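You operate a simulated robot arm through the tools that you are given. There is no shell and no other tool. Be economical: measure what you need, move in short steps, check, and stop when the job is done.

Carry out the task below with a simulated robot arm. There is one attempt and no reset: what you move stays moved.

Task
Get the white machine ready with the green cone.
Fine: cone on the feed peg, then the thread clip closed; slide plate shut; power on last.

The check looks at the end state, three seconds after you hand in, the way a careful person would. Anything else that was tipped, shoved, dropped, spilled or broken makes it a failure.

Robot
A 7-joint arm with a two-finger parallel gripper on a trunk, on a base that drives. Base frame: it is fixed to the floor where the robot stands at the start and does not move with it; the origin is under the middle of the robot, x ahead of it, y to its left, z up; the surface under the hand at the start is at about z = 0.78. Units: m, degrees, N and s.
Its first joint turns from -149.0 to 149.0 degrees. Places, roughly: feed peg of the white machine [0.9, -0.4, 0.9]; main switch of the long-arm machine [0.6, -0.2, 0.7]; white machine [1, 0, 1]; white machine slide plate [0.7, 0.1, 0.8]. Payload 3.5 kg.
The tool frame sits at the grasp point between the pads (the TCP): z along the fingers, y along the line on which they close. The tips reach 0.023 m beyond it. Largest opening 0.094 m; finger width 0.038, thickness 0.01; the body of the gripper, 0.054 by 0.096 m, starts 0.039 m behind the TCP.
Orientation is that of the tool frame in the base frame, as a unit quaternion [w, x, y, z]. With the fingers straight down and closing along the base's y, the tool's x points along the base's -x, its y along +y and its z along -z.

Tools
- The arm moves only by the tool drive_tool. Its argument "commands" is one flat list of numbers, 7 for each row, row after row: the shift along the base's x, y, z in m, then the turn, a rotation vector about the base's x, y, z in degrees, then the gripper command, from -1 (shut) to 1 (fully open), values between in proportion. In form: [dx, dy, dz, ax, ay, az, grip, dx, dy, dz, ax, ay, az, grip, ...]. A call has 1 to 10 rows; each row shifts and turns the commanded pose from where the row before left it. Each row takes 0.2 s and may step no farther than 0.05 m and 8.6 degrees from the row before; otherwise, or with a gripper value out of range, the whole call is refused. Where a pose cannot be reached the arm comes as near as it can. A force on the tool above 70 N (or 10 N above the force at the start of the call, whichever is more), or a blocked arm, ends the call early, and 0.2 s more pass. The fingers move at their own pace (about 0.153 m/s each) and stop on an object; they squeeze with about 35 N. The grip force told is the motor's: it shows also when the fingers shut on nothing. Time passes only in rows, and 0.2 s behind the last, so rows that do not move let the fingers close. The reply holds the time, the measured pose of the TCP, the force on the tool along the base axes, the opening and the grip force, in the units named above and with some noise, with the torque about the TCP (base axes, N m) and any sound that the robot's microphone picked up.
- Cameras (640 x 400 px; columns grow to the right, rows downward): "scene" is now at [-0.2403, 0.1635, 1.2944]; the picture's right is [-0.28, -0.96, 0.00], its down [-0.32, 0.09, -0.94] and it looks along [0.91, -0.26, -0.34] (base axes); focal length 289 px, centre (320, 200). "wrist" rides on the gripper at [0.086, 0.016, -0.074] in the tool frame; the picture's right is [-0.18, 0.98, 0.00], its down [-0.58, -0.11, -0.81] and it looks along [-0.79, -0.15, 0.59] (tool axes); focal length 243 px, centre (320, 200).
- grab_frame(camera): a new picture of that camera. It takes no simulated time.
- roll_base(legs): drives the robot by 1 to 6 legs, each [ahead, left, turn to the left] in m, m and degrees, along the robot's own axes; the way and the turn of a leg run together, so that a leg with both is an arc; at most 1.5 m and 180 degrees a leg. The arm and the cameras ride along, it lands a little off, and it stops where it bumps. It gives what a move gives.
- head_to(pan, tilt): turns the head with the scene camera to pan (to the left, within 143 degrees either way) and tilt (down, from -29 to 69), counted from straight ahead of the robot. It gives what a move gives.
- measure_at(camera, pixels): there is no depth. For up to 12 entries [column, row, z] of the newest picture of that camera ("zoom" is the newest enlarged one), the place [x, y] in the base frame at which the ray of that pixel passes the height z, good to about 0.002 m. It takes no simulated time.
- zoom(camera, box): a new picture of the part [left, top, right, bottom] of that camera's present view, enlarged. It takes no simulated time.
- finish_job(): hands the job in; it is judged then, once.

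Work in short steps. Measure before you move; look again where a grasp or a placing could have gone wrong, and mend it. You have 80 turns and 68 pictures in all, those below and enlarged ones among them. Open the gripper and draw the arm clear of the work before you hand the job in, unless the task says otherwise; then end with one line.

The tools are called after "Call:" as a command line: name --argument value ..., lists and objects as JSON in quotes. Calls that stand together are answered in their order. drive_tool: Moves the arm, as the interface text tells. Its arguments: {"type":"object","properties":{"commands":{"type":"array"}},"required":["commands"]} The other tools are called the same way: roll_base (legs) drives the base; head_to (pan, tilt) turns the head that bears the scene camera; grab_frame (camera) takes a picture; measure_at (camera, pixels) gives the place at which the rays of pixels pass given heights; zoom (camera, box) takes an enlarged picture of a part of a camera's view; finish_job () hands the job in.

At the start:

```text
time: 0.0
eef_pos: [0.7703, -0.1899, 1.0002]
tool_rot: [0.0, -0.001, 1.0, 0.0]
wrist_force: [0.3, -0.2, 0.2]
torque: [-0.02, -0.03, 0.04]
gripper_width: 0.094
gripper_force: 0.0
robot x, y, heading: [-0.0012, -0.0012, 0.2]
head pan, tilt: [-16.0, 19.7]
```

scene: 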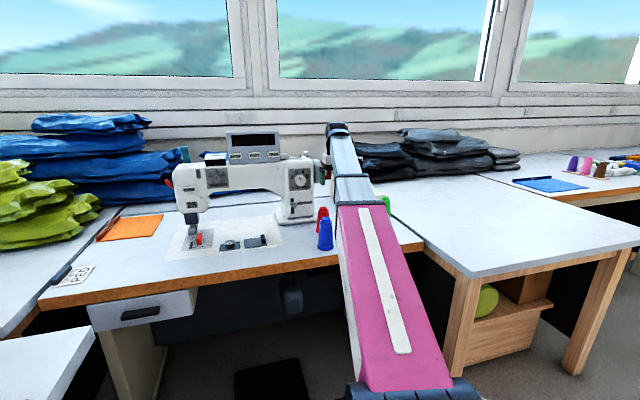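
wrist: 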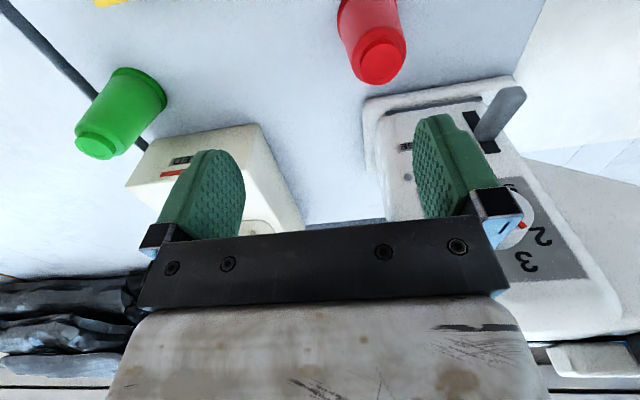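

The scene picture shows the white machine around (245,190), with red and blue cones near (322,230) and a green one hidden behind the arm at (386,203). I'll enlarge these parts.

Call:
zoom --camera "scene" --box '[160, 120, 350, 260]'

Call:
zoom --camera "scene" --box '[300, 120, 430, 270]'

Call:
zoom --camera "wrist" --box '[0, 0, 640, 300]'

```text
2.86 times, centred on (255, 190) of scene
```

zoom: 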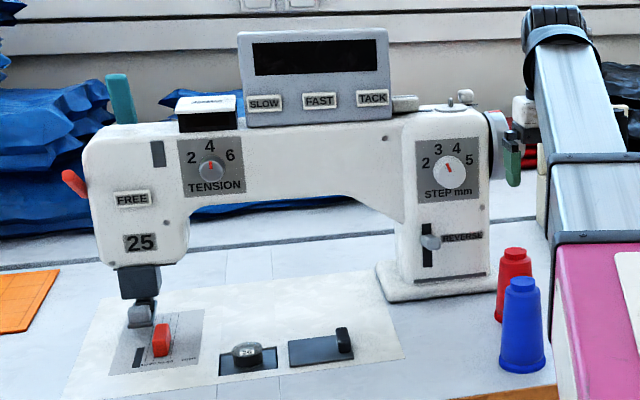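

```text
2.67 times, centred on (365, 195) of scene
```

zoom: 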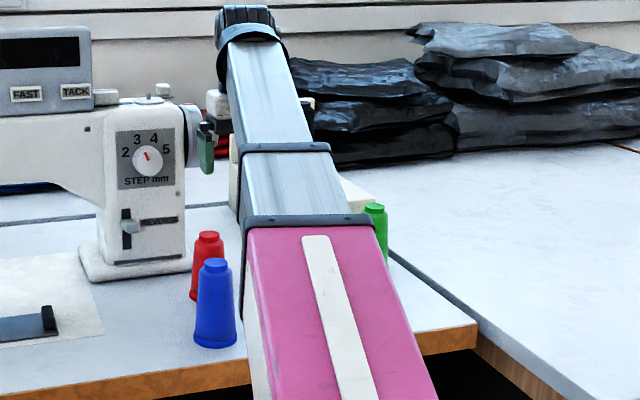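

```text
1.00 times, centred on (320, 150) of wrist (not enlarged: the box is as wide or as high as the picture)
```

zoom: 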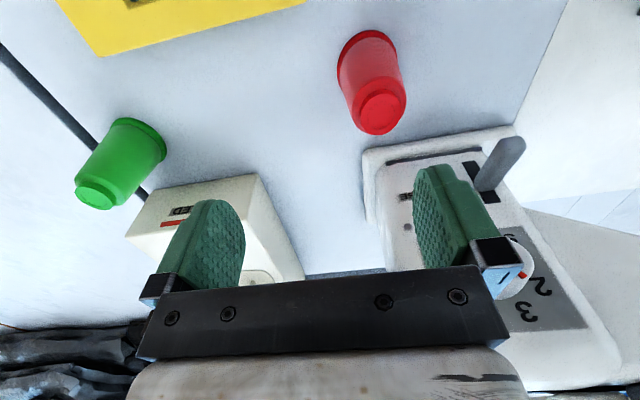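

The arm hides the place of the peg and the green cone. I lift it and swing it right to clear the view.

Call:
drive_tool --commands '[0, 0, 0.05, 0, 0, 0, 1, 0, 0, 0.05, 0, 0, 0, 1, -0.02, -0.05, 0, 0, 0, 0, 1, -0.02, -0.05, 0, 0, 0, 0, 1, -0.02, -0.05, 0, 0, 0, 0, 1, -0.02, -0.05, 0, 0, 0, 0, 1, -0.02, -0.05, 0, 0, 0, 0, 1, -0.02, -0.05, 0, 0, 0, 0, 1, -0.02, -0.05, 0, 0, 0, 0, 1, -0.02, -0.05, 0, 0, 0, 0, 1]'

Call:
grab_frame --camera "scene"

Call:
grab_frame --camera "wrist"

```text
refused: row 3 steps farther than a row can; nothing moved
```

```text
62 pictures are left
```

scene: 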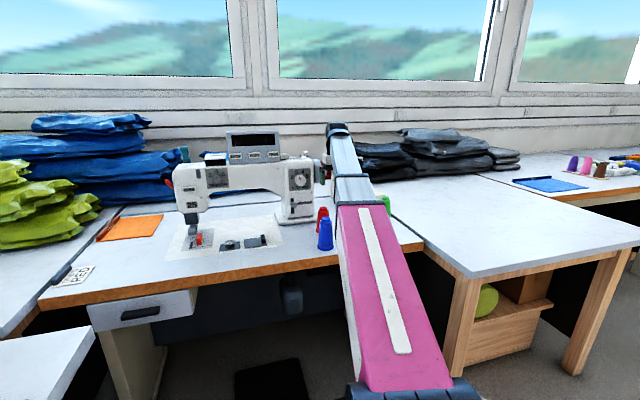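

```text
61 pictures are left
```

wrist: 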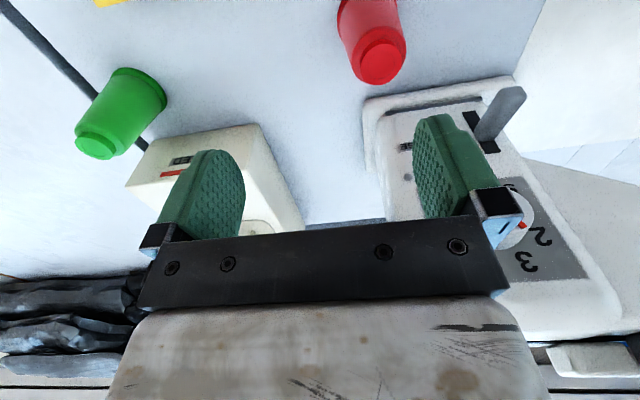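

The step was too long; I resend it within the limit.

Call:
drive_tool --commands '[0, 0, 0.049, 0, 0, 0, 1, 0, 0, 0.049, 0, 0, 0, 1, -0.015, -0.046, 0, 0, 0, 0, 1, -0.015, -0.046, 0, 0, 0, 0, 1, -0.015, -0.046, 0, 0, 0, 0, 1, -0.015, -0.046, 0, 0, 0, 0, 1, -0.015, -0.046, 0, 0, 0, 0, 1, -0.015, -0.046, 0, 0, 0, 0, 1, -0.015, -0.046, 0, 0, 0, 0, 1, -0.015, -0.046, 0, 0, 0, 0, 1]'

Call:
grab_frame --camera "scene"

Call:
zoom --camera "scene" --box '[270, 130, 430, 260]'

```text
time: 0.6
eef_pos: [0.7729, -0.19, 1.0819]
tool_rot: [0.012, 0.0, 1.0, -0.004]
wrist_force: [10.0, -1.9, -18.3]
torque: [-0.35, -0.83, -0.04]
gripper_width: 0.0938
gripper_force: 0.0
robot x, y, heading: [-0.004, 0.0003, 0.1]
head pan, tilt: [-16.0, 19.7]
stopped in row 2: the force on the tool passed its limit at 110 N (the readings are from after the stop); the commanded pose is now the measured one
```

```text
60 pictures are left
```

scene: 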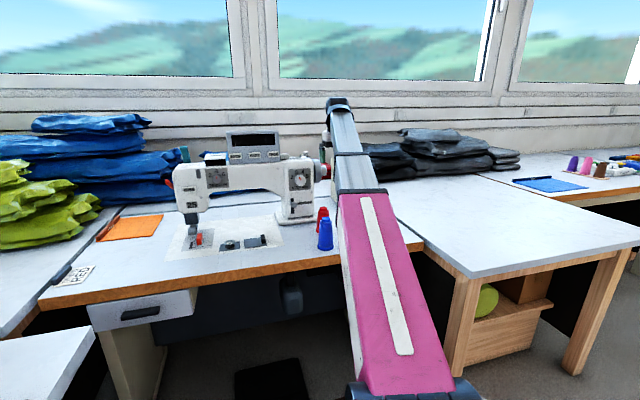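

```text
3.08 times, centred on (350, 195) of scene
```

zoom: 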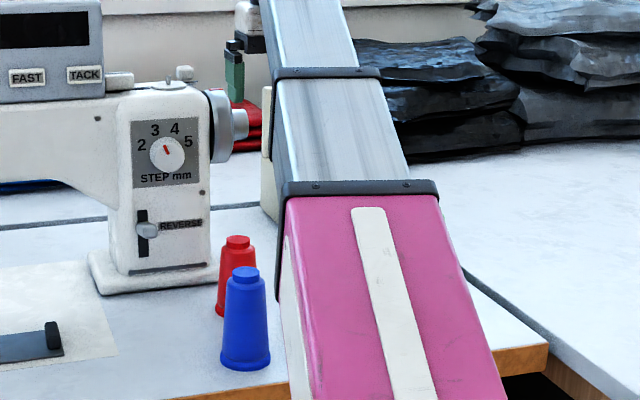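

The move stopped in row 2 with 110 N. I look with the wrist camera and zoom to see what the hand touches.

Call:
grab_frame --camera "wrist"

Call:
drive_tool --commands '[0, 0, 0, 0, 0, 0, 1]'

Call:
zoom --camera "scene" --box '[310, 85, 380, 145]'

```text
58 pictures are left
```

wrist: 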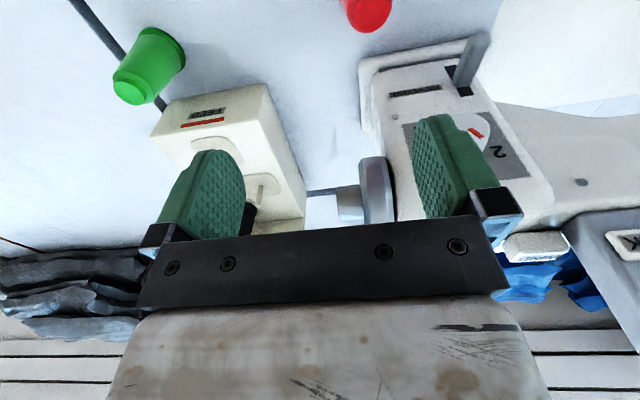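

```text
time: 1.0
eef_pos: [0.774, -0.1907, 1.0835]
tool_rot: [0.012, 0.0, 1.0, -0.004]
wrist_force: [12.1, -3.3, -28.6]
torque: [-0.49, -1.55, -0.05]
gripper_width: 0.0942
gripper_force: 0.0
robot x, y, heading: [-0.0011, -0.0014, -0.2]
head pan, tilt: [-16.0, 19.7]
```

```text
6.67 times, centred on (345, 115) of scene
```

zoom: 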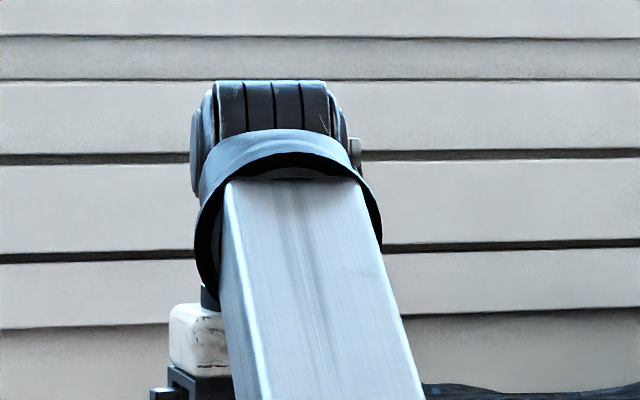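

The torque fits a contact at the wrist camera's place, most likely with the robot's own forearm at this height. I lower 0.05 m and swing right about a constant radius.

Call:
drive_tool --commands '[0, 0, -0.025, 0, 0, 0, 1, 0, 0, -0.025, 0, 0, 0, 1, -0.01, -0.045, 0, 0, 0, -3, 1, -0.012, -0.045, 0, 0, 0, -3, 1, -0.015, -0.045, 0, 0, 0, -3, 1, -0.018, -0.045, 0, 0, 0, -3, 1, -0.021, -0.044, 0, 0, 0, -3, 1, -0.025, -0.042, 0, 0, 0, -3, 1, -0.03, -0.04, 0, 0, 0, -3, 1]'

Call:
grab_frame --camera "scene"

Call:
zoom --camera "scene" --box '[270, 130, 430, 260]'

```text
time: 3.0
eef_pos: [0.6423, -0.4973, 1.0322]
tool_rot: [0.01, 0.182, 0.983, -0.005]
wrist_force: [0.1, 0.1, -0.2]
torque: [0.02, -0.07, -0.03]
gripper_width: 0.0942
gripper_force: 0.1
robot x, y, heading: [0.0004, 0.0005, 0.2]
head pan, tilt: [-16.0, 19.7]
```

```text
56 pictures are left
```

scene: 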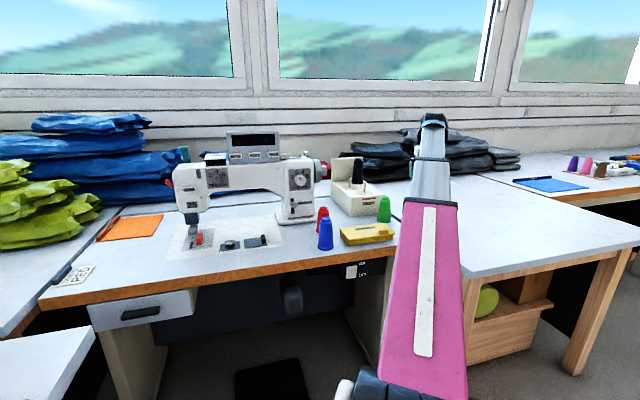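

```text
3.08 times, centred on (350, 195) of scene
```

zoom: 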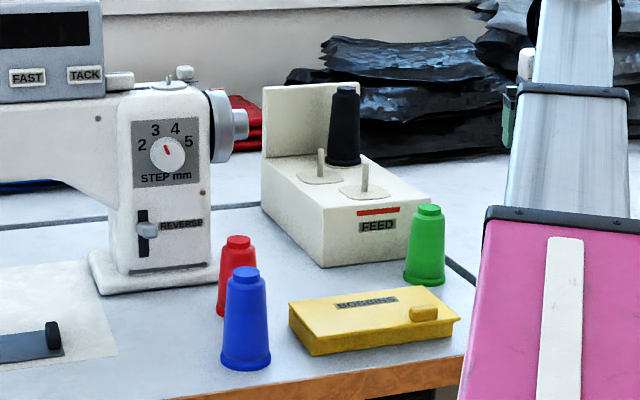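

The feed box is at (352,195) with the green cone at (384,208), and under the table edge there are boxes at (357,268) and (290,300). I zoom on those, on the slide plate area and on the machine head.

Call:
zoom --camera "scene" --box '[270, 240, 390, 320]'

Call:
zoom --camera "scene" --box '[160, 205, 300, 265]'

Call:
zoom --camera "scene" --box '[160, 120, 260, 220]'

Call:
zoom --camera "scene" --box '[315, 140, 400, 220]'

```text
5.00 times, centred on (330, 280) of scene
```

zoom: 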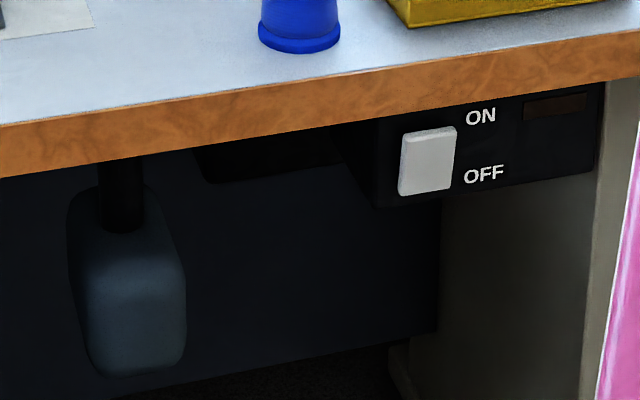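

```text
4.57 times, centred on (230, 235) of scene
```

zoom: 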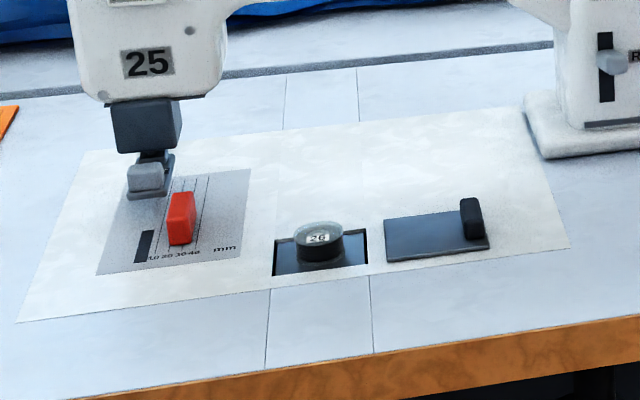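

```text
4.00 times, centred on (210, 170) of scene
```

zoom: 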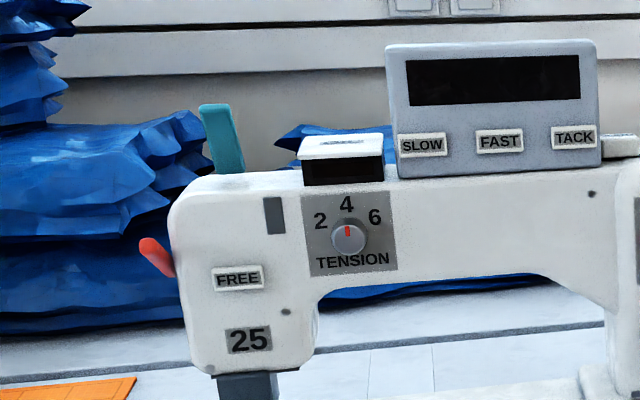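

```text
5.00 times, centred on (358, 180) of scene
```

zoom: 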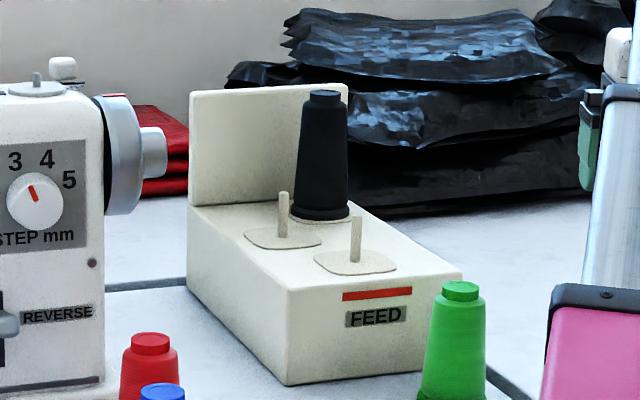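

The FEED peg is the front one with the red bar, the slide plate is open (black knob at its right, bobbin bare to its left), and the rocker is on OFF. I zoom hard on the white/dark part on top of the machine and the teal lever to find the thread clip.

Call:
zoom --camera "scene" --box '[196, 146, 228, 170]'

Call:
zoom --camera "scene" --box '[284, 146, 340, 181]'

```text
16.00 times, centred on (212, 158) of scene
```

zoom: 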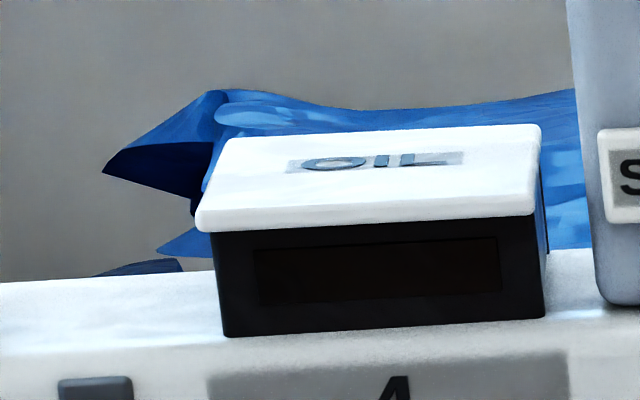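

```text
11.43 times, centred on (312, 164) of scene
```

zoom: 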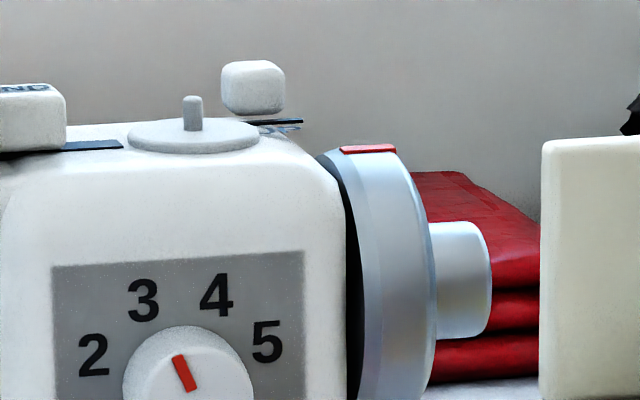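

Two white blocks are on the machine top right: a labelled one near (286,153) and a raised cube near (306,153). I zoom on both.

Call:
zoom --camera "scene" --box '[276, 142, 316, 167]'

Call:
zoom --camera "scene" --box '[165, 140, 205, 200]'

Call:
measure_at --camera "scene" --pixels '[[384, 220, 0.78], [325, 248, 0.78], [297, 222, 0.78], [250, 150, 1.1], [306, 155, 1.08], [298, 160, 1.06], [365, 242, 0.78], [343, 204, 0.78]]'

```text
16.00 times, centred on (296, 154) of scene
```

zoom: 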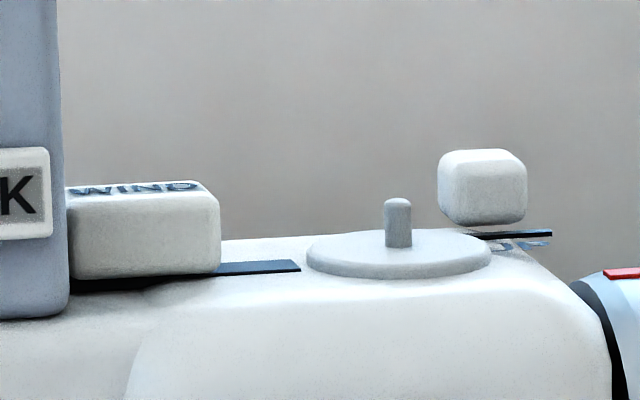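

```text
6.67 times, centred on (185, 170) of scene
```

zoom: 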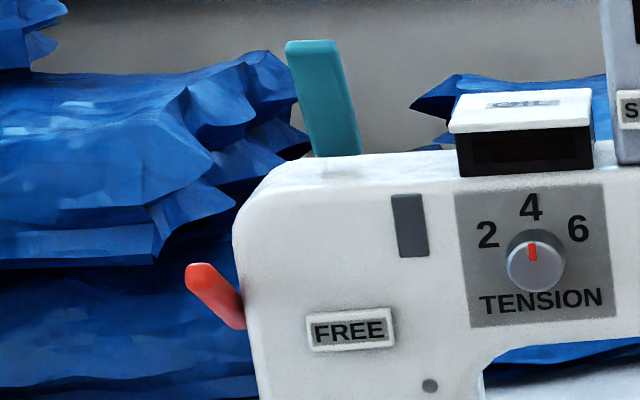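

```text
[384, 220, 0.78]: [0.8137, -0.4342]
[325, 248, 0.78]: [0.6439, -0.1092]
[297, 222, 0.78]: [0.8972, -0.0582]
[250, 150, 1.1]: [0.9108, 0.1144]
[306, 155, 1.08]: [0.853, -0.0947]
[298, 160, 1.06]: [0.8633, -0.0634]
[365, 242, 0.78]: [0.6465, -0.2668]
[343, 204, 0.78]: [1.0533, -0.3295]
```

I also need the geometry of the green cone and the feed box, so I zoom there.

Call:
zoom --camera "scene" --box '[325, 150, 405, 230]'

```text
5.00 times, centred on (365, 190) of scene
```

zoom: 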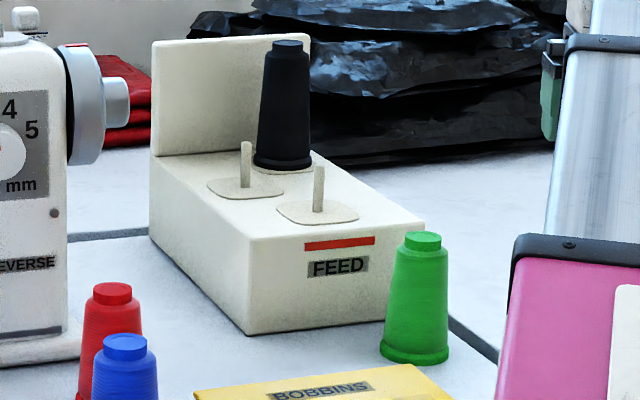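

Measuring the cone base, box corners and peg at candidate heights.

Call:
measure_at --camera "zoom" --pixels '[[414, 358, 0.78], [380, 357, 0.78], [449, 357, 0.78], [422, 240, 0.88], [422, 240, 0.9], [422, 240, 0.86], [248, 334, 0.78], [246, 244, 0.88], [246, 244, 0.86], [317, 210, 0.86], [317, 210, 0.88], [319, 168, 0.92]]'

Call:
measure_at --camera "zoom" --pixels '[[246, 244, 0.85], [246, 244, 0.87], [246, 186, 0.86], [281, 162, 0.86], [425, 226, 0.86], [319, 168, 0.9], [319, 168, 0.89], [283, 160, 0.86], [152, 155, 0.86], [405, 243, 0.88], [441, 243, 0.88]]'

```text
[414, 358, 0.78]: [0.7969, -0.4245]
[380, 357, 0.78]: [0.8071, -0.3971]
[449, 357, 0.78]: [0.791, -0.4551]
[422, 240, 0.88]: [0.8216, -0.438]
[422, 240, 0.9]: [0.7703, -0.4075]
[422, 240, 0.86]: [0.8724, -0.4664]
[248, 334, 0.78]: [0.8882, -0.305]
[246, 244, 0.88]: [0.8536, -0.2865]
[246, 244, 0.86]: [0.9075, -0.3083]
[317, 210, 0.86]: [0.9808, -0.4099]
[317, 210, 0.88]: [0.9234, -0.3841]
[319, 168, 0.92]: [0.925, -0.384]
```

```text
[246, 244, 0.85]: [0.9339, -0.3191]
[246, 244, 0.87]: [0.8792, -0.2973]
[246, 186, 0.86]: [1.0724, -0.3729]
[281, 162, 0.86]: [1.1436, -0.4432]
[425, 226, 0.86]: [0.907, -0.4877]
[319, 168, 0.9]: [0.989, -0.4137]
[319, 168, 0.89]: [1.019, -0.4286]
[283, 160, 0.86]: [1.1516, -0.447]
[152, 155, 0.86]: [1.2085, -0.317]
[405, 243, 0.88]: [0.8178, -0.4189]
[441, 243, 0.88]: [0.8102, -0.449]
```

Cone base is at about (0.798,-0.426), its top at z≈0.888; the FEED peg stands at about (0.963,-0.402), top z≈0.908, which is beyond reach from here. I drive the base a little ahead and to the right.

Call:
roll_base --legs '[[0.0, -0.2, 0], [0.08, 0, 0]]'

Call:
head_to --pan 5 --tilt 28

Call:
grab_frame --camera "scene"

```text
time: 5.2
eef_pos: [0.7211, -0.6952, 1.0328]
tool_rot: [0.011, 0.183, 0.983, -0.004]
wrist_force: [0.1, 0.0, 0.1]
torque: [0.0, -0.01, 0.02]
gripper_width: 0.0942
gripper_force: 0.0
robot x, y, heading: [0.0805, -0.2, -0.1]
head pan, tilt: [-16.0, 19.7]
```

```text
time: 6.1
eef_pos: [0.722, -0.6941, 1.0339]
tool_rot: [0.01, 0.183, 0.983, -0.004]
wrist_force: [-1.4, 0.1, -0.3]
torque: [0.01, 0.0, -0.04]
gripper_width: 0.094
gripper_force: 0.1
robot x, y, heading: [0.0766, -0.196, -0.1]
head pan, tilt: [5.0, 28.0]
```

```text
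45 pictures are left
```

scene: 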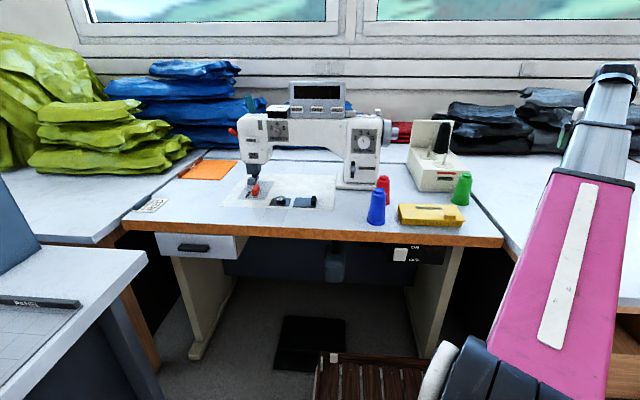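

From here the whole station is visible. I zoom on the cone/feed box and on the machine top.

Call:
zoom --camera "scene" --box '[390, 115, 490, 215]'

Call:
measure_at --camera "zoom" --pixels '[[320, 200, 0.78]]'

Call:
zoom --camera "scene" --box '[340, 100, 400, 150]'

```text
4.00 times, centred on (440, 165) of scene
```

zoom: 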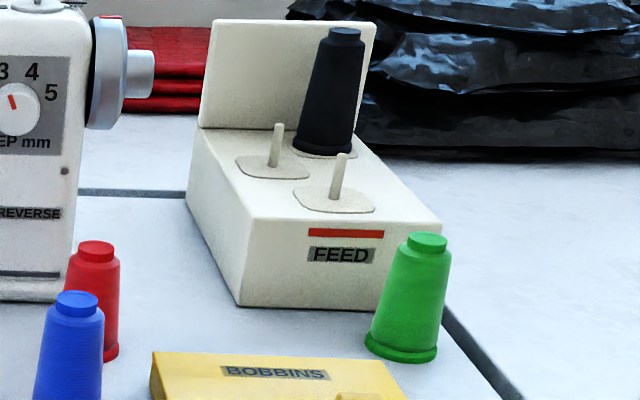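

```text
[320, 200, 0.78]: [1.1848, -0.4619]
```

```text
8.00 times, centred on (370, 125) of scene
```

zoom: 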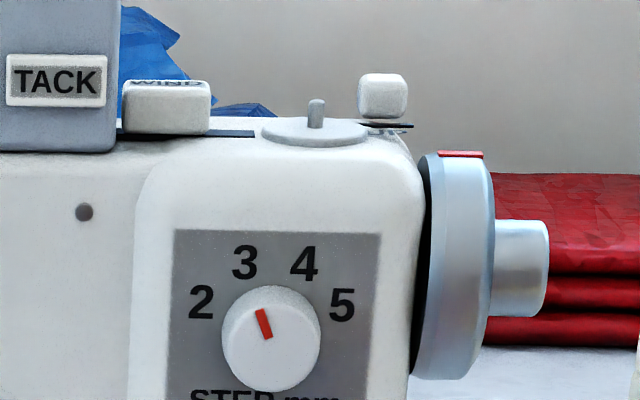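

Cone base centre reads scene (460.5,203), top (467,175); FEED peg base (444,166.7), top (445.5,153.5). Measuring these for a second fix.

Call:
measure_at --camera "scene" --pixels '[[460.5, 203, 0.78], [451.5, 202.5, 0.78], [469.5, 201.5, 0.78], [467, 175, 0.88], [467, 175, 0.89], [444, 166.7, 0.865], [444, 166.7, 0.875], [445.5, 153.7, 0.91], [445.5, 153.7, 0.92], [420, 191.5, 0.78], [420.7, 169, 0.865], [420.7, 169, 0.875]]'

```text
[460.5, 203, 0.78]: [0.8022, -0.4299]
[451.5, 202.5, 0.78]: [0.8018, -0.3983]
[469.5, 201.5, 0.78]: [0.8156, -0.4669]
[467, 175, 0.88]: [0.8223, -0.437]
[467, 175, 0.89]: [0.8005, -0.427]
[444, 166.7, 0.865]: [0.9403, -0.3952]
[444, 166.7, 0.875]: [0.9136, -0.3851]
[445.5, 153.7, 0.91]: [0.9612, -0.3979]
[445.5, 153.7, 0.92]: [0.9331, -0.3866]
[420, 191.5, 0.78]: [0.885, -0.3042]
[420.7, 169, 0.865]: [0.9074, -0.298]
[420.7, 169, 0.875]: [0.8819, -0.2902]
```

The cone is at about (0.801,-0.428), top z 0.89. I move above it, undoing the yaw, then look with the wrist camera.

Call:
drive_tool --commands '[0.0113, 0.038, -0.005, 0.07, 0.16, 3, 1, 0.0113, 0.038, -0.005, 0.07, 0.16, 3, 1, 0.0113, 0.038, -0.005, 0.07, 0.16, 3, 1, 0.0113, 0.038, -0.005, 0.07, 0.16, 3, 1, 0.0113, 0.038, -0.005, 0.07, 0.16, 3, 1, 0.0113, 0.038, -0.005, 0.07, 0.16, 3, 1, 0.0113, 0.038, -0.005, 0.07, 0.16, 3, 1, 0, 0, 0, 0, 0, 0, 1]'

Call:
grab_frame --camera "wrist"

```text
time: 7.9
eef_pos: [0.8011, -0.4304, 0.9997]
tool_rot: [0.001, 0.0, 1.0, -0.001]
wrist_force: [-0.1, 0.2, 0.2]
torque: [0.01, -0.04, -0.01]
gripper_width: 0.0941
gripper_force: 0.1
robot x, y, heading: [0.0814, -0.1984, 0.1]
head pan, tilt: [5.0, 28.0]
```

```text
42 pictures are left
```

wrist: 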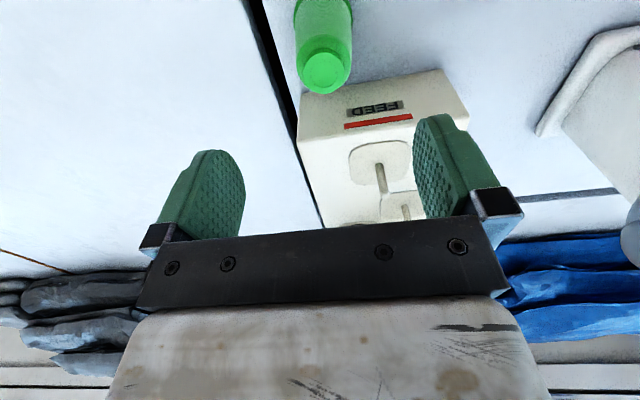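

Wrist view: cone top at (323,74), peg from about (378,163) base to (384,193) top. I measure them.

Call:
zoom --camera "wrist" --box '[270, 0, 470, 230]'

Call:
measure_at --camera "wrist" --pixels '[[324, 73, 0.89], [324, 73, 0.885], [324, 10, 0.78], [378, 163, 0.87], [383, 193, 0.91]]'

```text
1.74 times, centred on (370, 115) of wrist
```

zoom: 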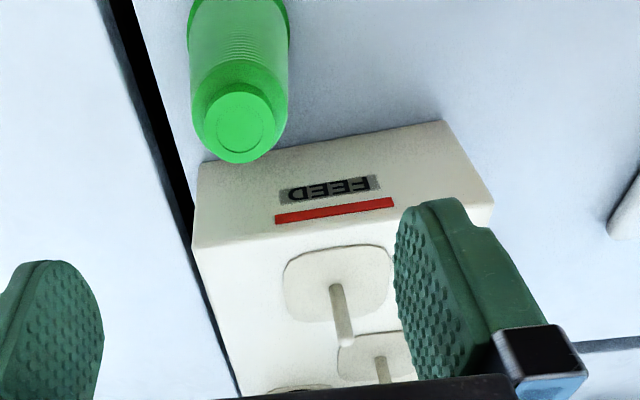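

```text
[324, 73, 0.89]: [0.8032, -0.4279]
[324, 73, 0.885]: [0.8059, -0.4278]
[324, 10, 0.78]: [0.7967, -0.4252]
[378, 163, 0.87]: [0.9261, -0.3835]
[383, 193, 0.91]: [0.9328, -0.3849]
```

Refining the peg rays from the enlarged wrist picture: base (336,287), top (345,338).

Call:
measure_at --camera "zoom" --pixels '[[241, 117, 0.89], [336, 287, 0.865], [336, 287, 0.875], [345, 338, 0.91], [345, 338, 0.92], [338, 285, 0.87], [340, 303, 0.87], [285, 285, 0.87], [395, 278, 0.87], [440, 122, 0.78], [200, 163, 0.78]]'

Call:
drive_tool --commands '[0, 0.002, -0.04, 0, 0, 0, 1, 0, 0, -0.04, 0, 0, 0, 1, 0, 0, -0.035, 0, 0, 0, 1, 0, 0, -0.028, 0, 0, 0, 1, 0, 0, 0, 0, 0, 0, 1]'

Call:
grab_frame --camera "wrist"

Call:
zoom --camera "scene" --box '[410, 120, 510, 215]'

```text
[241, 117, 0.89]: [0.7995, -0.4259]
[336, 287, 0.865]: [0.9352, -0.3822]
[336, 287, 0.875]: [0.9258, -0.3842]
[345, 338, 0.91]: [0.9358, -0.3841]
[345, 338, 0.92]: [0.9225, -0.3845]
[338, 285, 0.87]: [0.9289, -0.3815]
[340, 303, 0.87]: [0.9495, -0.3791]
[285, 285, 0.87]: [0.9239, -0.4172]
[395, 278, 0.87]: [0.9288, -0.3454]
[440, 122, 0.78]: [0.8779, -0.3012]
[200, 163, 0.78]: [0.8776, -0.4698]
```

```text
time: 9.1
eef_pos: [0.8016, -0.4288, 0.8548]
tool_rot: [0.001, 0.0, 1.0, -0.001]
wrist_force: [0.3, 0.2, -0.3]
torque: [-0.02, -0.01, -0.05]
gripper_width: 0.0941
gripper_force: 0.0
robot x, y, heading: [0.0832, -0.2001, 0.2]
head pan, tilt: [5.0, 28.0]
```

```text
40 pictures are left
```

wrist: 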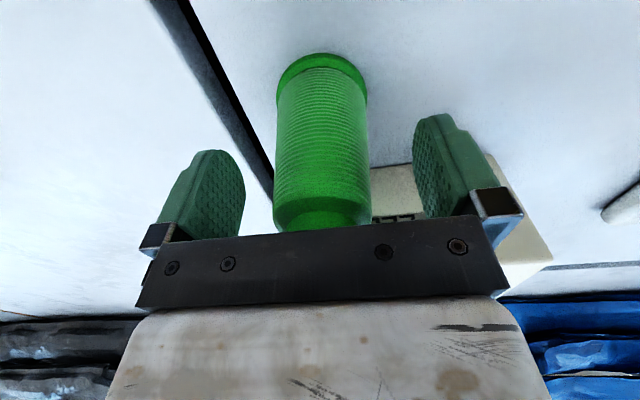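

```text
4.21 times, centred on (460, 168) of scene
```

zoom: 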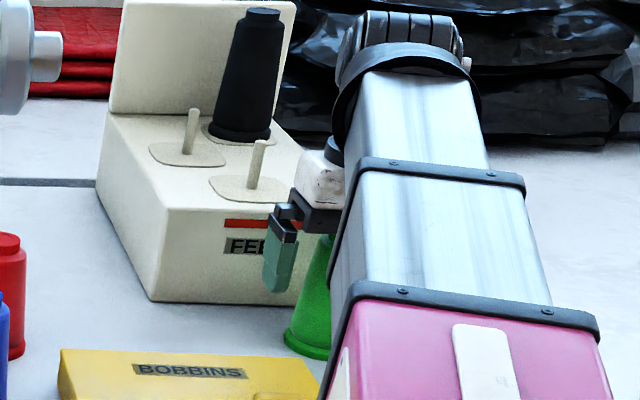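

The cone sits between the pads. I close on it.

Call:
drive_tool --commands '[0, 0, 0, 0, 0, 0, 0, 0, 0, 0, 0, 0, 0, -1, 0, 0, 0, 0, 0, 0, -1, 0, 0, 0, 0, 0, 0, -1]'

Call:
drive_tool --commands '[0, 0, 0.02, 0, 0, 0, -1, 0, 0, 0.03, 0, 0, 0, -1, 0, 0, 0.04, 0, 0, 0, -1, 0, 0, 0.03, 0, 0, 0, -1, 0, 0, 0, 0, 0, 0, -1]'

Call:
grab_frame --camera "wrist"

Call:
grab_frame --camera "scene"

```text
time: 10.1
eef_pos: [0.8016, -0.428, 0.8563]
tool_rot: [0.001, 0.001, 1.0, -0.001]
wrist_force: [-0.6, -0.5, -0.3]
torque: [-0.02, 0.01, 0.0]
gripper_width: 0.05
gripper_force: 34.9
robot x, y, heading: [0.0786, -0.199, 0.2]
head pan, tilt: [5.0, 28.0]
```

```text
time: 11.3
eef_pos: [0.8003, -0.428, 0.9751]
tool_rot: [0.001, 0.0, 1.0, -0.001]
wrist_force: [0.0, 0.4, -1.4]
torque: [0.01, -0.02, -0.02]
gripper_width: 0.0504
gripper_force: 35.4
robot x, y, heading: [0.0773, -0.2023, 0.1]
head pan, tilt: [5.0, 28.0]
```

```text
38 pictures are left
```

wrist: 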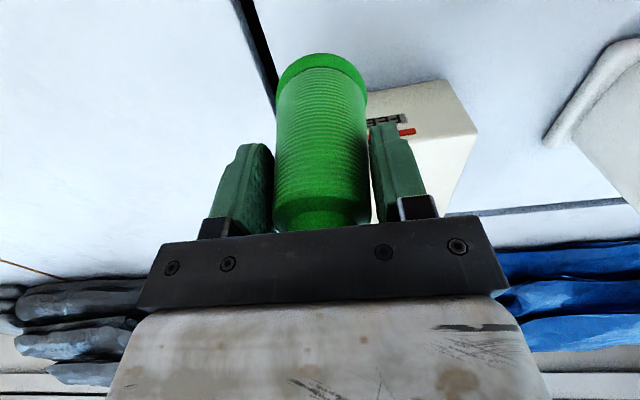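

```text
37 pictures are left
```

scene: 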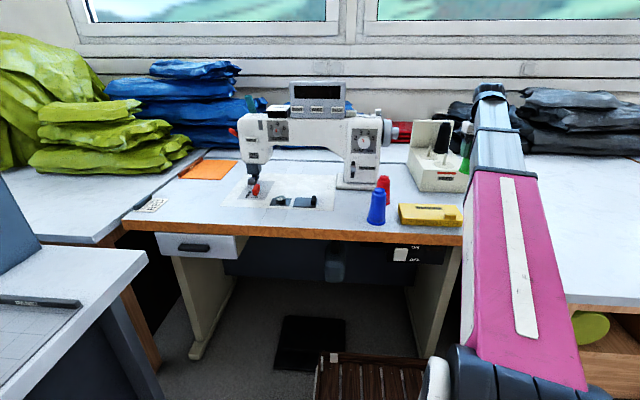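

Cone held well (0.050 m opening). Peg rays from three views meet near (0.926,-0.385), top z≈0.92. I raise and move over it, leaving ~2 cm clearance, then check.

Call:
drive_tool --commands '[0, 0, 0.045, 0, 0, 0, -1, 0.03, 0.01, 0, 0, 0, 0, -1, 0.03, 0.01, 0, 0, 0, 0, -1, 0.03, 0.01, 0, 0, 0, 0, -1, 0.025, 0.009, 0, 0, 0, 0, -1, 0.012, 0.003, 0, 0, 0, 0, -1, 0, 0, 0, 0, 0, 0, -1]'

Call:
zoom --camera "scene" --box '[410, 110, 490, 200]'

Call:
grab_frame --camera "wrist"

```text
time: 12.9
eef_pos: [0.9286, -0.3864, 1.0218]
tool_rot: [0.001, 0.001, 1.0, -0.001]
wrist_force: [0.0, -0.5, -2.2]
torque: [0.01, -0.02, 0.01]
gripper_width: 0.0499
gripper_force: 35.0
robot x, y, heading: [0.0821, -0.1989, 0.1]
head pan, tilt: [5.0, 28.0]
```

```text
4.44 times, centred on (450, 155) of scene
```

zoom: 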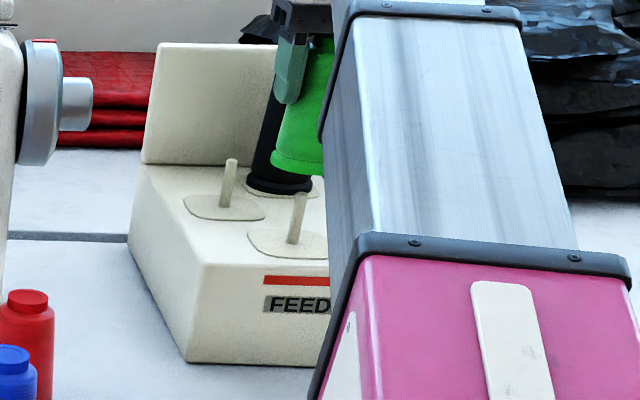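

```text
35 pictures are left
```

wrist: 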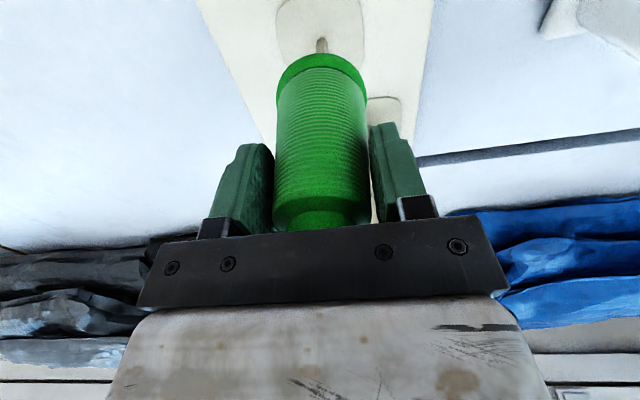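

In the wrist view the peg top (321,42) lines up laterally with the cone axis (321). I check the fore-aft alignment by measuring.

Call:
zoom --camera "wrist" --box '[270, 0, 390, 75]'

Call:
measure_at --camera "zoom" --pixels '[[320, 200, 0.92], [320, 200, 0.91]]'

Call:
measure_at --camera "scene" --pixels '[[443.9, 164.7, 0.865], [443.9, 164.7, 0.87], [443.9, 164.7, 0.875], [445.7, 153.6, 0.915], [445.7, 153.6, 0.92], [445.7, 153.6, 0.925]]'

```text
5.33 times, centred on (330, 38) of wrist
```

zoom: 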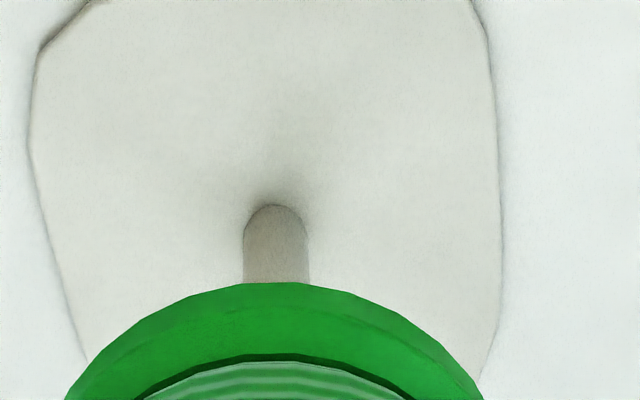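

```text
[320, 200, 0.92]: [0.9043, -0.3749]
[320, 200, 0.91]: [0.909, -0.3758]
```

```text
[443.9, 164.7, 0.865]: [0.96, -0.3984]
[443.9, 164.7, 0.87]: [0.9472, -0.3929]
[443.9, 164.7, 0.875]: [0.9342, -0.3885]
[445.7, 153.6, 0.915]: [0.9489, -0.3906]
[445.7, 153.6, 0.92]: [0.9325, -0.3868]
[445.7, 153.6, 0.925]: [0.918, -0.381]
```

The wrist zoom shows the peg foot's near edge at (276,206); I measure it and the pad edges at the box top height.

Call:
measure_at --camera "zoom" --pixels '[[276, 206, 0.868], [276, 206, 0.873], [243, 240, 0.873], [309, 240, 0.873], [276, 240, 0.873], [30, 140, 0.873], [500, 200, 0.873]]'

```text
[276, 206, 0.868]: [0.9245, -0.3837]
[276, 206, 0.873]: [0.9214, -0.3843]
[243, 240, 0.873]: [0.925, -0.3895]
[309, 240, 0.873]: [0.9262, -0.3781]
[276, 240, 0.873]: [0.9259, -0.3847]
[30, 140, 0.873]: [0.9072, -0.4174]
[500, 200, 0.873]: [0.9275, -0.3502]
```

Peg centre ≈(0.9275,-0.384) and cone base centre ≈(0.927,-0.385): aligned. I lower slowly, watching the force.

Call:
drive_tool --commands '[0, 0.001, -0.015, 0, 0, 0, -1, 0, 0, -0.01, 0, 0, 0, -1, 0, 0, -0.01, 0, 0, 0, -1, 0, 0, 0, 0, 0, 0, -1]'

Call:
zoom --camera "scene" --box '[410, 110, 490, 200]'

```text
time: 13.9
eef_pos: [0.9282, -0.3854, 0.9859]
tool_rot: [0.001, 0.001, 1.0, -0.001]
wrist_force: [0.5, -0.4, -1.8]
torque: [0.03, 0.04, 0.01]
gripper_width: 0.0502
gripper_force: 35.1
robot x, y, heading: [0.0818, -0.1981, 0.0]
head pan, tilt: [5.0, 28.0]
```

```text
4.44 times, centred on (450, 155) of scene
```

zoom: 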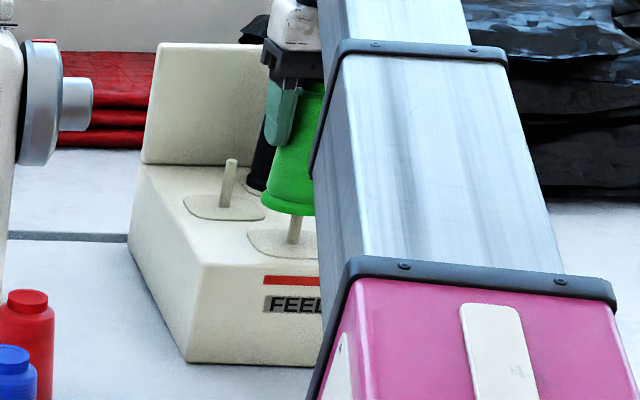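

No contact force and the peg has gone into the cone's bottom. I lower the rest in small steps.

Call:
drive_tool --commands '[0, 0, -0.01, 0, 0, 0, -1, 0, 0, -0.01, 0, 0, 0, -1, 0, 0, -0.008, 0, 0, 0, -1, 0, 0, -0.005, 0, 0, 0, -1, 0, 0, 0, 0, 0, 0, -1]'

Call:
zoom --camera "scene" --box '[410, 110, 490, 200]'

```text
time: 15.1
eef_pos: [0.9283, -0.3851, 0.9539]
tool_rot: [0.002, 0.001, 1.0, -0.001]
wrist_force: [0.1, -0.4, 19.3]
torque: [0.12, 0.11, 0.06]
gripper_width: 0.0503
gripper_force: 35.1
robot x, y, heading: [0.0798, -0.2002, -0.1]
head pan, tilt: [5.0, 28.0]
```

```text
4.44 times, centred on (450, 155) of scene
```

zoom: 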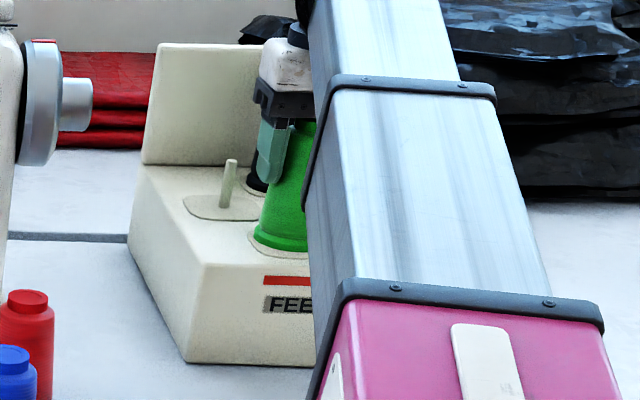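

The cone is seated on the box top (19 N upward). I open and rise straight up, then swing right.

Call:
drive_tool --commands '[0, 0, 0.002, 0, 0, 0, 0, 0, 0, 0, 0, 0, 0, 0.8, 0, 0, 0, 0, 0, 0, 0.8, 0, 0, 0.03, 0, 0, 0, 0.8, 0, 0, 0.03, 0, 0, 0, 0.8, 0, 0, 0.025, 0, 0, 0, 0.8, -0.03, -0.035, 0, 0, 0, 0, 0.8, -0.03, -0.035, 0, 0, 0, 0, 0.8, -0.03, -0.035, 0, 0, 0, 0, 0.8, -0.03, -0.035, 0, 0, 0, 0, 0.8]'

Call:
zoom --camera "scene" --box '[410, 110, 490, 200]'

```text
time: 17.3
eef_pos: [0.8085, -0.5241, 1.0399]
tool_rot: [0.001, 0.0, 1.0, -0.001]
wrist_force: [0.3, 0.8, 0.3]
torque: [0.04, 0.02, -0.01]
gripper_width: 0.0844
gripper_force: 0.1
robot x, y, heading: [0.0765, -0.1998, 0.0]
head pan, tilt: [5.0, 28.0]
```

```text
4.44 times, centred on (450, 155) of scene
```

zoom: 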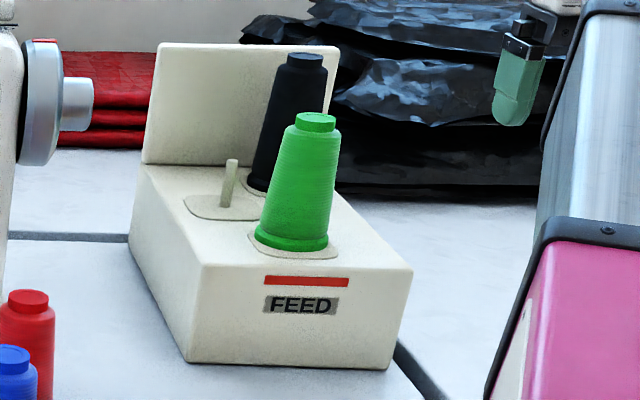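

The green cone stands upright on the FEED peg. Now I look for the thread clip: zooms on the machine's head and top from here.

Call:
zoom --camera "scene" --box '[225, 85, 300, 135]'

Call:
zoom --camera "scene" --box '[340, 100, 390, 130]'

Call:
measure_at --camera "scene" --pixels '[[148, 258, 0.75], [0, 398, 0.75], [310, 205, 0.785], [282, 202, 0.79], [400, 255, 0.7], [381, 115, 1.06], [381, 115, 1.08], [248, 115, 1.06], [248, 100, 1.1]]'

```text
8.00 times, centred on (262, 110) of scene
```

zoom: 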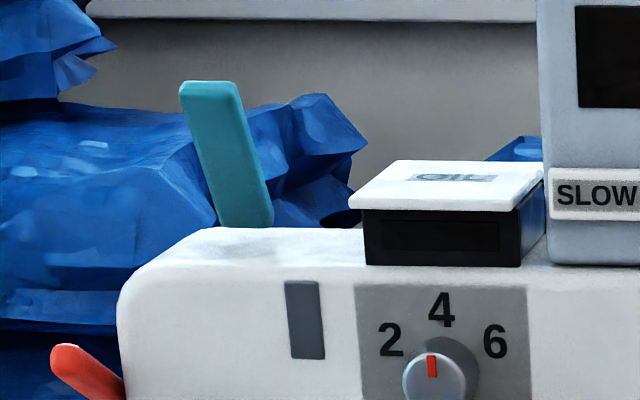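

```text
12.80 times, centred on (365, 115) of scene
```

zoom: 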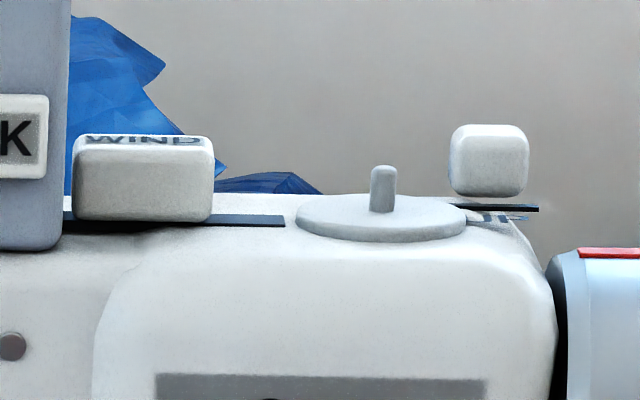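

```text
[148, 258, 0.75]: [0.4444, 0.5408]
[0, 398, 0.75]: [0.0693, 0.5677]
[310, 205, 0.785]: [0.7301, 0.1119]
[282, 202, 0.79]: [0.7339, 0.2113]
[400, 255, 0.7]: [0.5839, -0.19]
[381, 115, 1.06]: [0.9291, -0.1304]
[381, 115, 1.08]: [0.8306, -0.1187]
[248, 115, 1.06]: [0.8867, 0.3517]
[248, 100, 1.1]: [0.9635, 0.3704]
```

The teal upright lever on the head's left top is the likely clip; I want a nearer view. I retract the hand and drive the base 0.3 m left.

Call:
drive_tool --commands '[-0.035, 0, -0.02, 0, 0, 0, 1, -0.035, 0, -0.02, 0, 0, 0, 1, -0.035, 0, -0.02, 0, 0, 0, 1, -0.015, 0, -0.01, 0, 0, 0, 1]'

Call:
roll_base --legs '[[0, 0.32, 0]]'

Call:
head_to --pan 8 --tilt 20

Call:
grab_frame --camera "scene"

```text
time: 18.3
eef_pos: [0.6881, -0.5247, 0.9692]
tool_rot: [0.001, 0.002, 1.0, -0.001]
wrist_force: [-0.1, 0.1, 0.9]
torque: [-0.02, 0.03, 0.01]
gripper_width: 0.0938
gripper_force: 0.1
robot x, y, heading: [0.0766, -0.2008, -0.1]
head pan, tilt: [5.0, 28.0]
```

```text
time: 20.4
eef_pos: [0.6877, -0.203, 0.9705]
tool_rot: [0.001, 0.002, 1.0, -0.001]
wrist_force: [0.9, -0.8, 0.7]
torque: [0.04, 0.01, -0.01]
gripper_width: 0.094
gripper_force: 0.1
robot x, y, heading: [0.0814, 0.1238, 0.1]
head pan, tilt: [5.0, 28.0]
```

```text
time: 21.1
eef_pos: [0.6889, -0.2021, 0.9706]
tool_rot: [0.0, 0.002, 1.0, -0.002]
wrist_force: [0.2, 0.8, 0.5]
torque: [0.03, -0.01, -0.01]
gripper_width: 0.0938
gripper_force: 0.1
robot x, y, heading: [0.0824, 0.128, -0.4]
head pan, tilt: [8.0, 20.0]
```

```text
28 pictures are left
```

scene: 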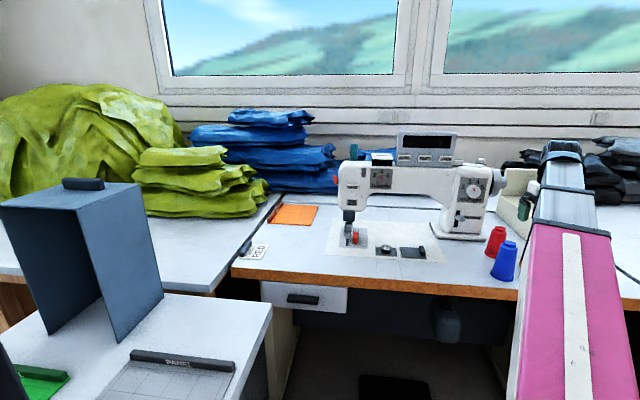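

I zoom in on the machine head from this side.

Call:
zoom --camera "scene" --box '[325, 140, 405, 190]'

```text
8.00 times, centred on (365, 165) of scene
```

zoom: 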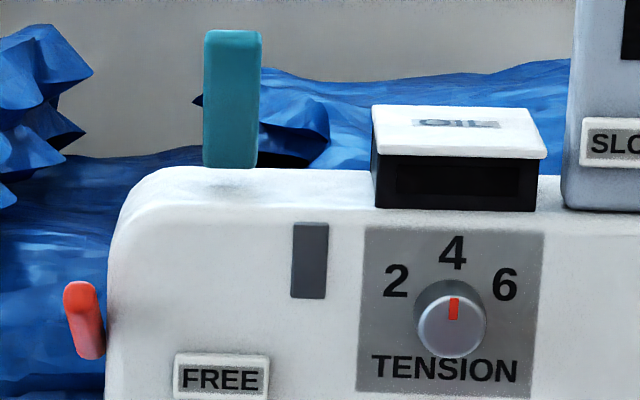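

The teal plate stands near-vertical on the head. I check the other candidate, the raised white cube at the right end of the machine top.

Call:
zoom --camera "scene" --box '[448, 145, 496, 175]'

```text
13.33 times, centred on (472, 160) of scene
```

zoom: 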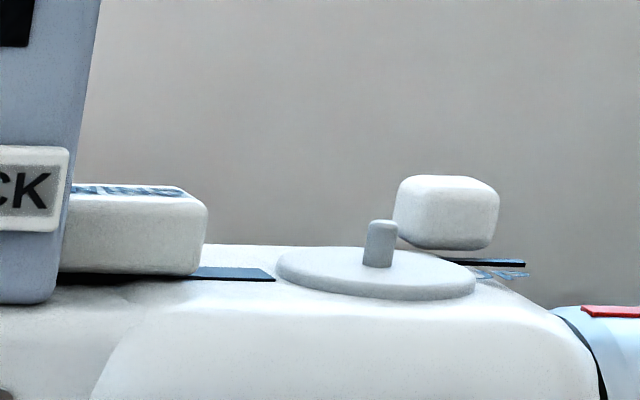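

The cube's label can't be read at this grazing angle. I turn the hand 90° (camera on its right side, looking left) so it can rise without meeting the forearm, and look along the machine top.

Call:
drive_tool --commands '[0, -0.01, 0, 0, 0, 8.2, 1, 0, -0.01, 0, 0, 0, 8.2, 1, 0, -0.01, 0, 0, 0, 8.2, 1, 0, -0.01, 0, 0, 0, 8.2, 1, 0, -0.01, 0, 0, 0, 8.2, 1, 0, -0.01, 0, 0, 0, 8.2, 1, 0.01, 0, 0.02, 0, 0, 8.2, 1, 0.01, 0, 0.03, 0, 0, 8.2, 1, 0.02, 0, 0.04, 0, 0, 8.2, 1, 0.02, 0, 0.04, 0, 0, 8.2, 1]'

```text
time: 23.3
eef_pos: [0.7488, -0.2644, 1.0998]
tool_rot: [0.0, -0.655, 0.755, 0.0]
wrist_force: [-0.8, 0.1, -0.1]
torque: [-0.02, 0.0, 0.0]
gripper_width: 0.094
gripper_force: 0.2
robot x, y, heading: [0.0784, 0.1206, -0.1]
head pan, tilt: [8.0, 20.0]
```

No contact. I go on up and outward and take a wrist picture.

Call:
drive_tool --commands '[0.02, 0, 0.03, 0, 0, 8, 1, 0.03, 0, 0.02, 0, 0, 0, 1, 0.03, 0, 0.02, 0, 0, 0, 1, 0.03, 0.0, 0, 0, 0, 0, 1, 0, 0, 0, 0, 0, 0, 1]'

Call:
grab_frame --camera "wrist"

```text
time: 24.5
eef_pos: [0.8577, -0.2643, 1.1694]
tool_rot: [0.001, -0.706, 0.708, 0.0]
wrist_force: [-0.1, -0.1, 1.0]
torque: [-0.01, 0.01, 0.0]
gripper_width: 0.094
gripper_force: 0.0
robot x, y, heading: [0.0792, 0.1263, -0.2]
head pan, tilt: [8.0, 20.0]
```

```text
25 pictures are left
```

wrist: 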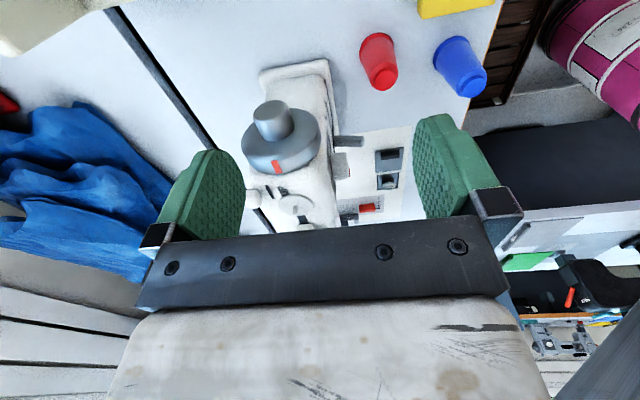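

The handwheel is at (280,145), the cube area at (262,195). I zoom there.

Call:
zoom --camera "wrist" --box '[235, 165, 345, 234]'

```text
5.80 times, centred on (290, 200) of wrist
```

zoom: 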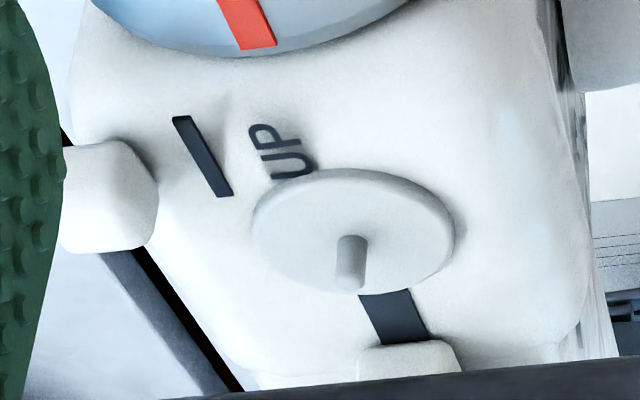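

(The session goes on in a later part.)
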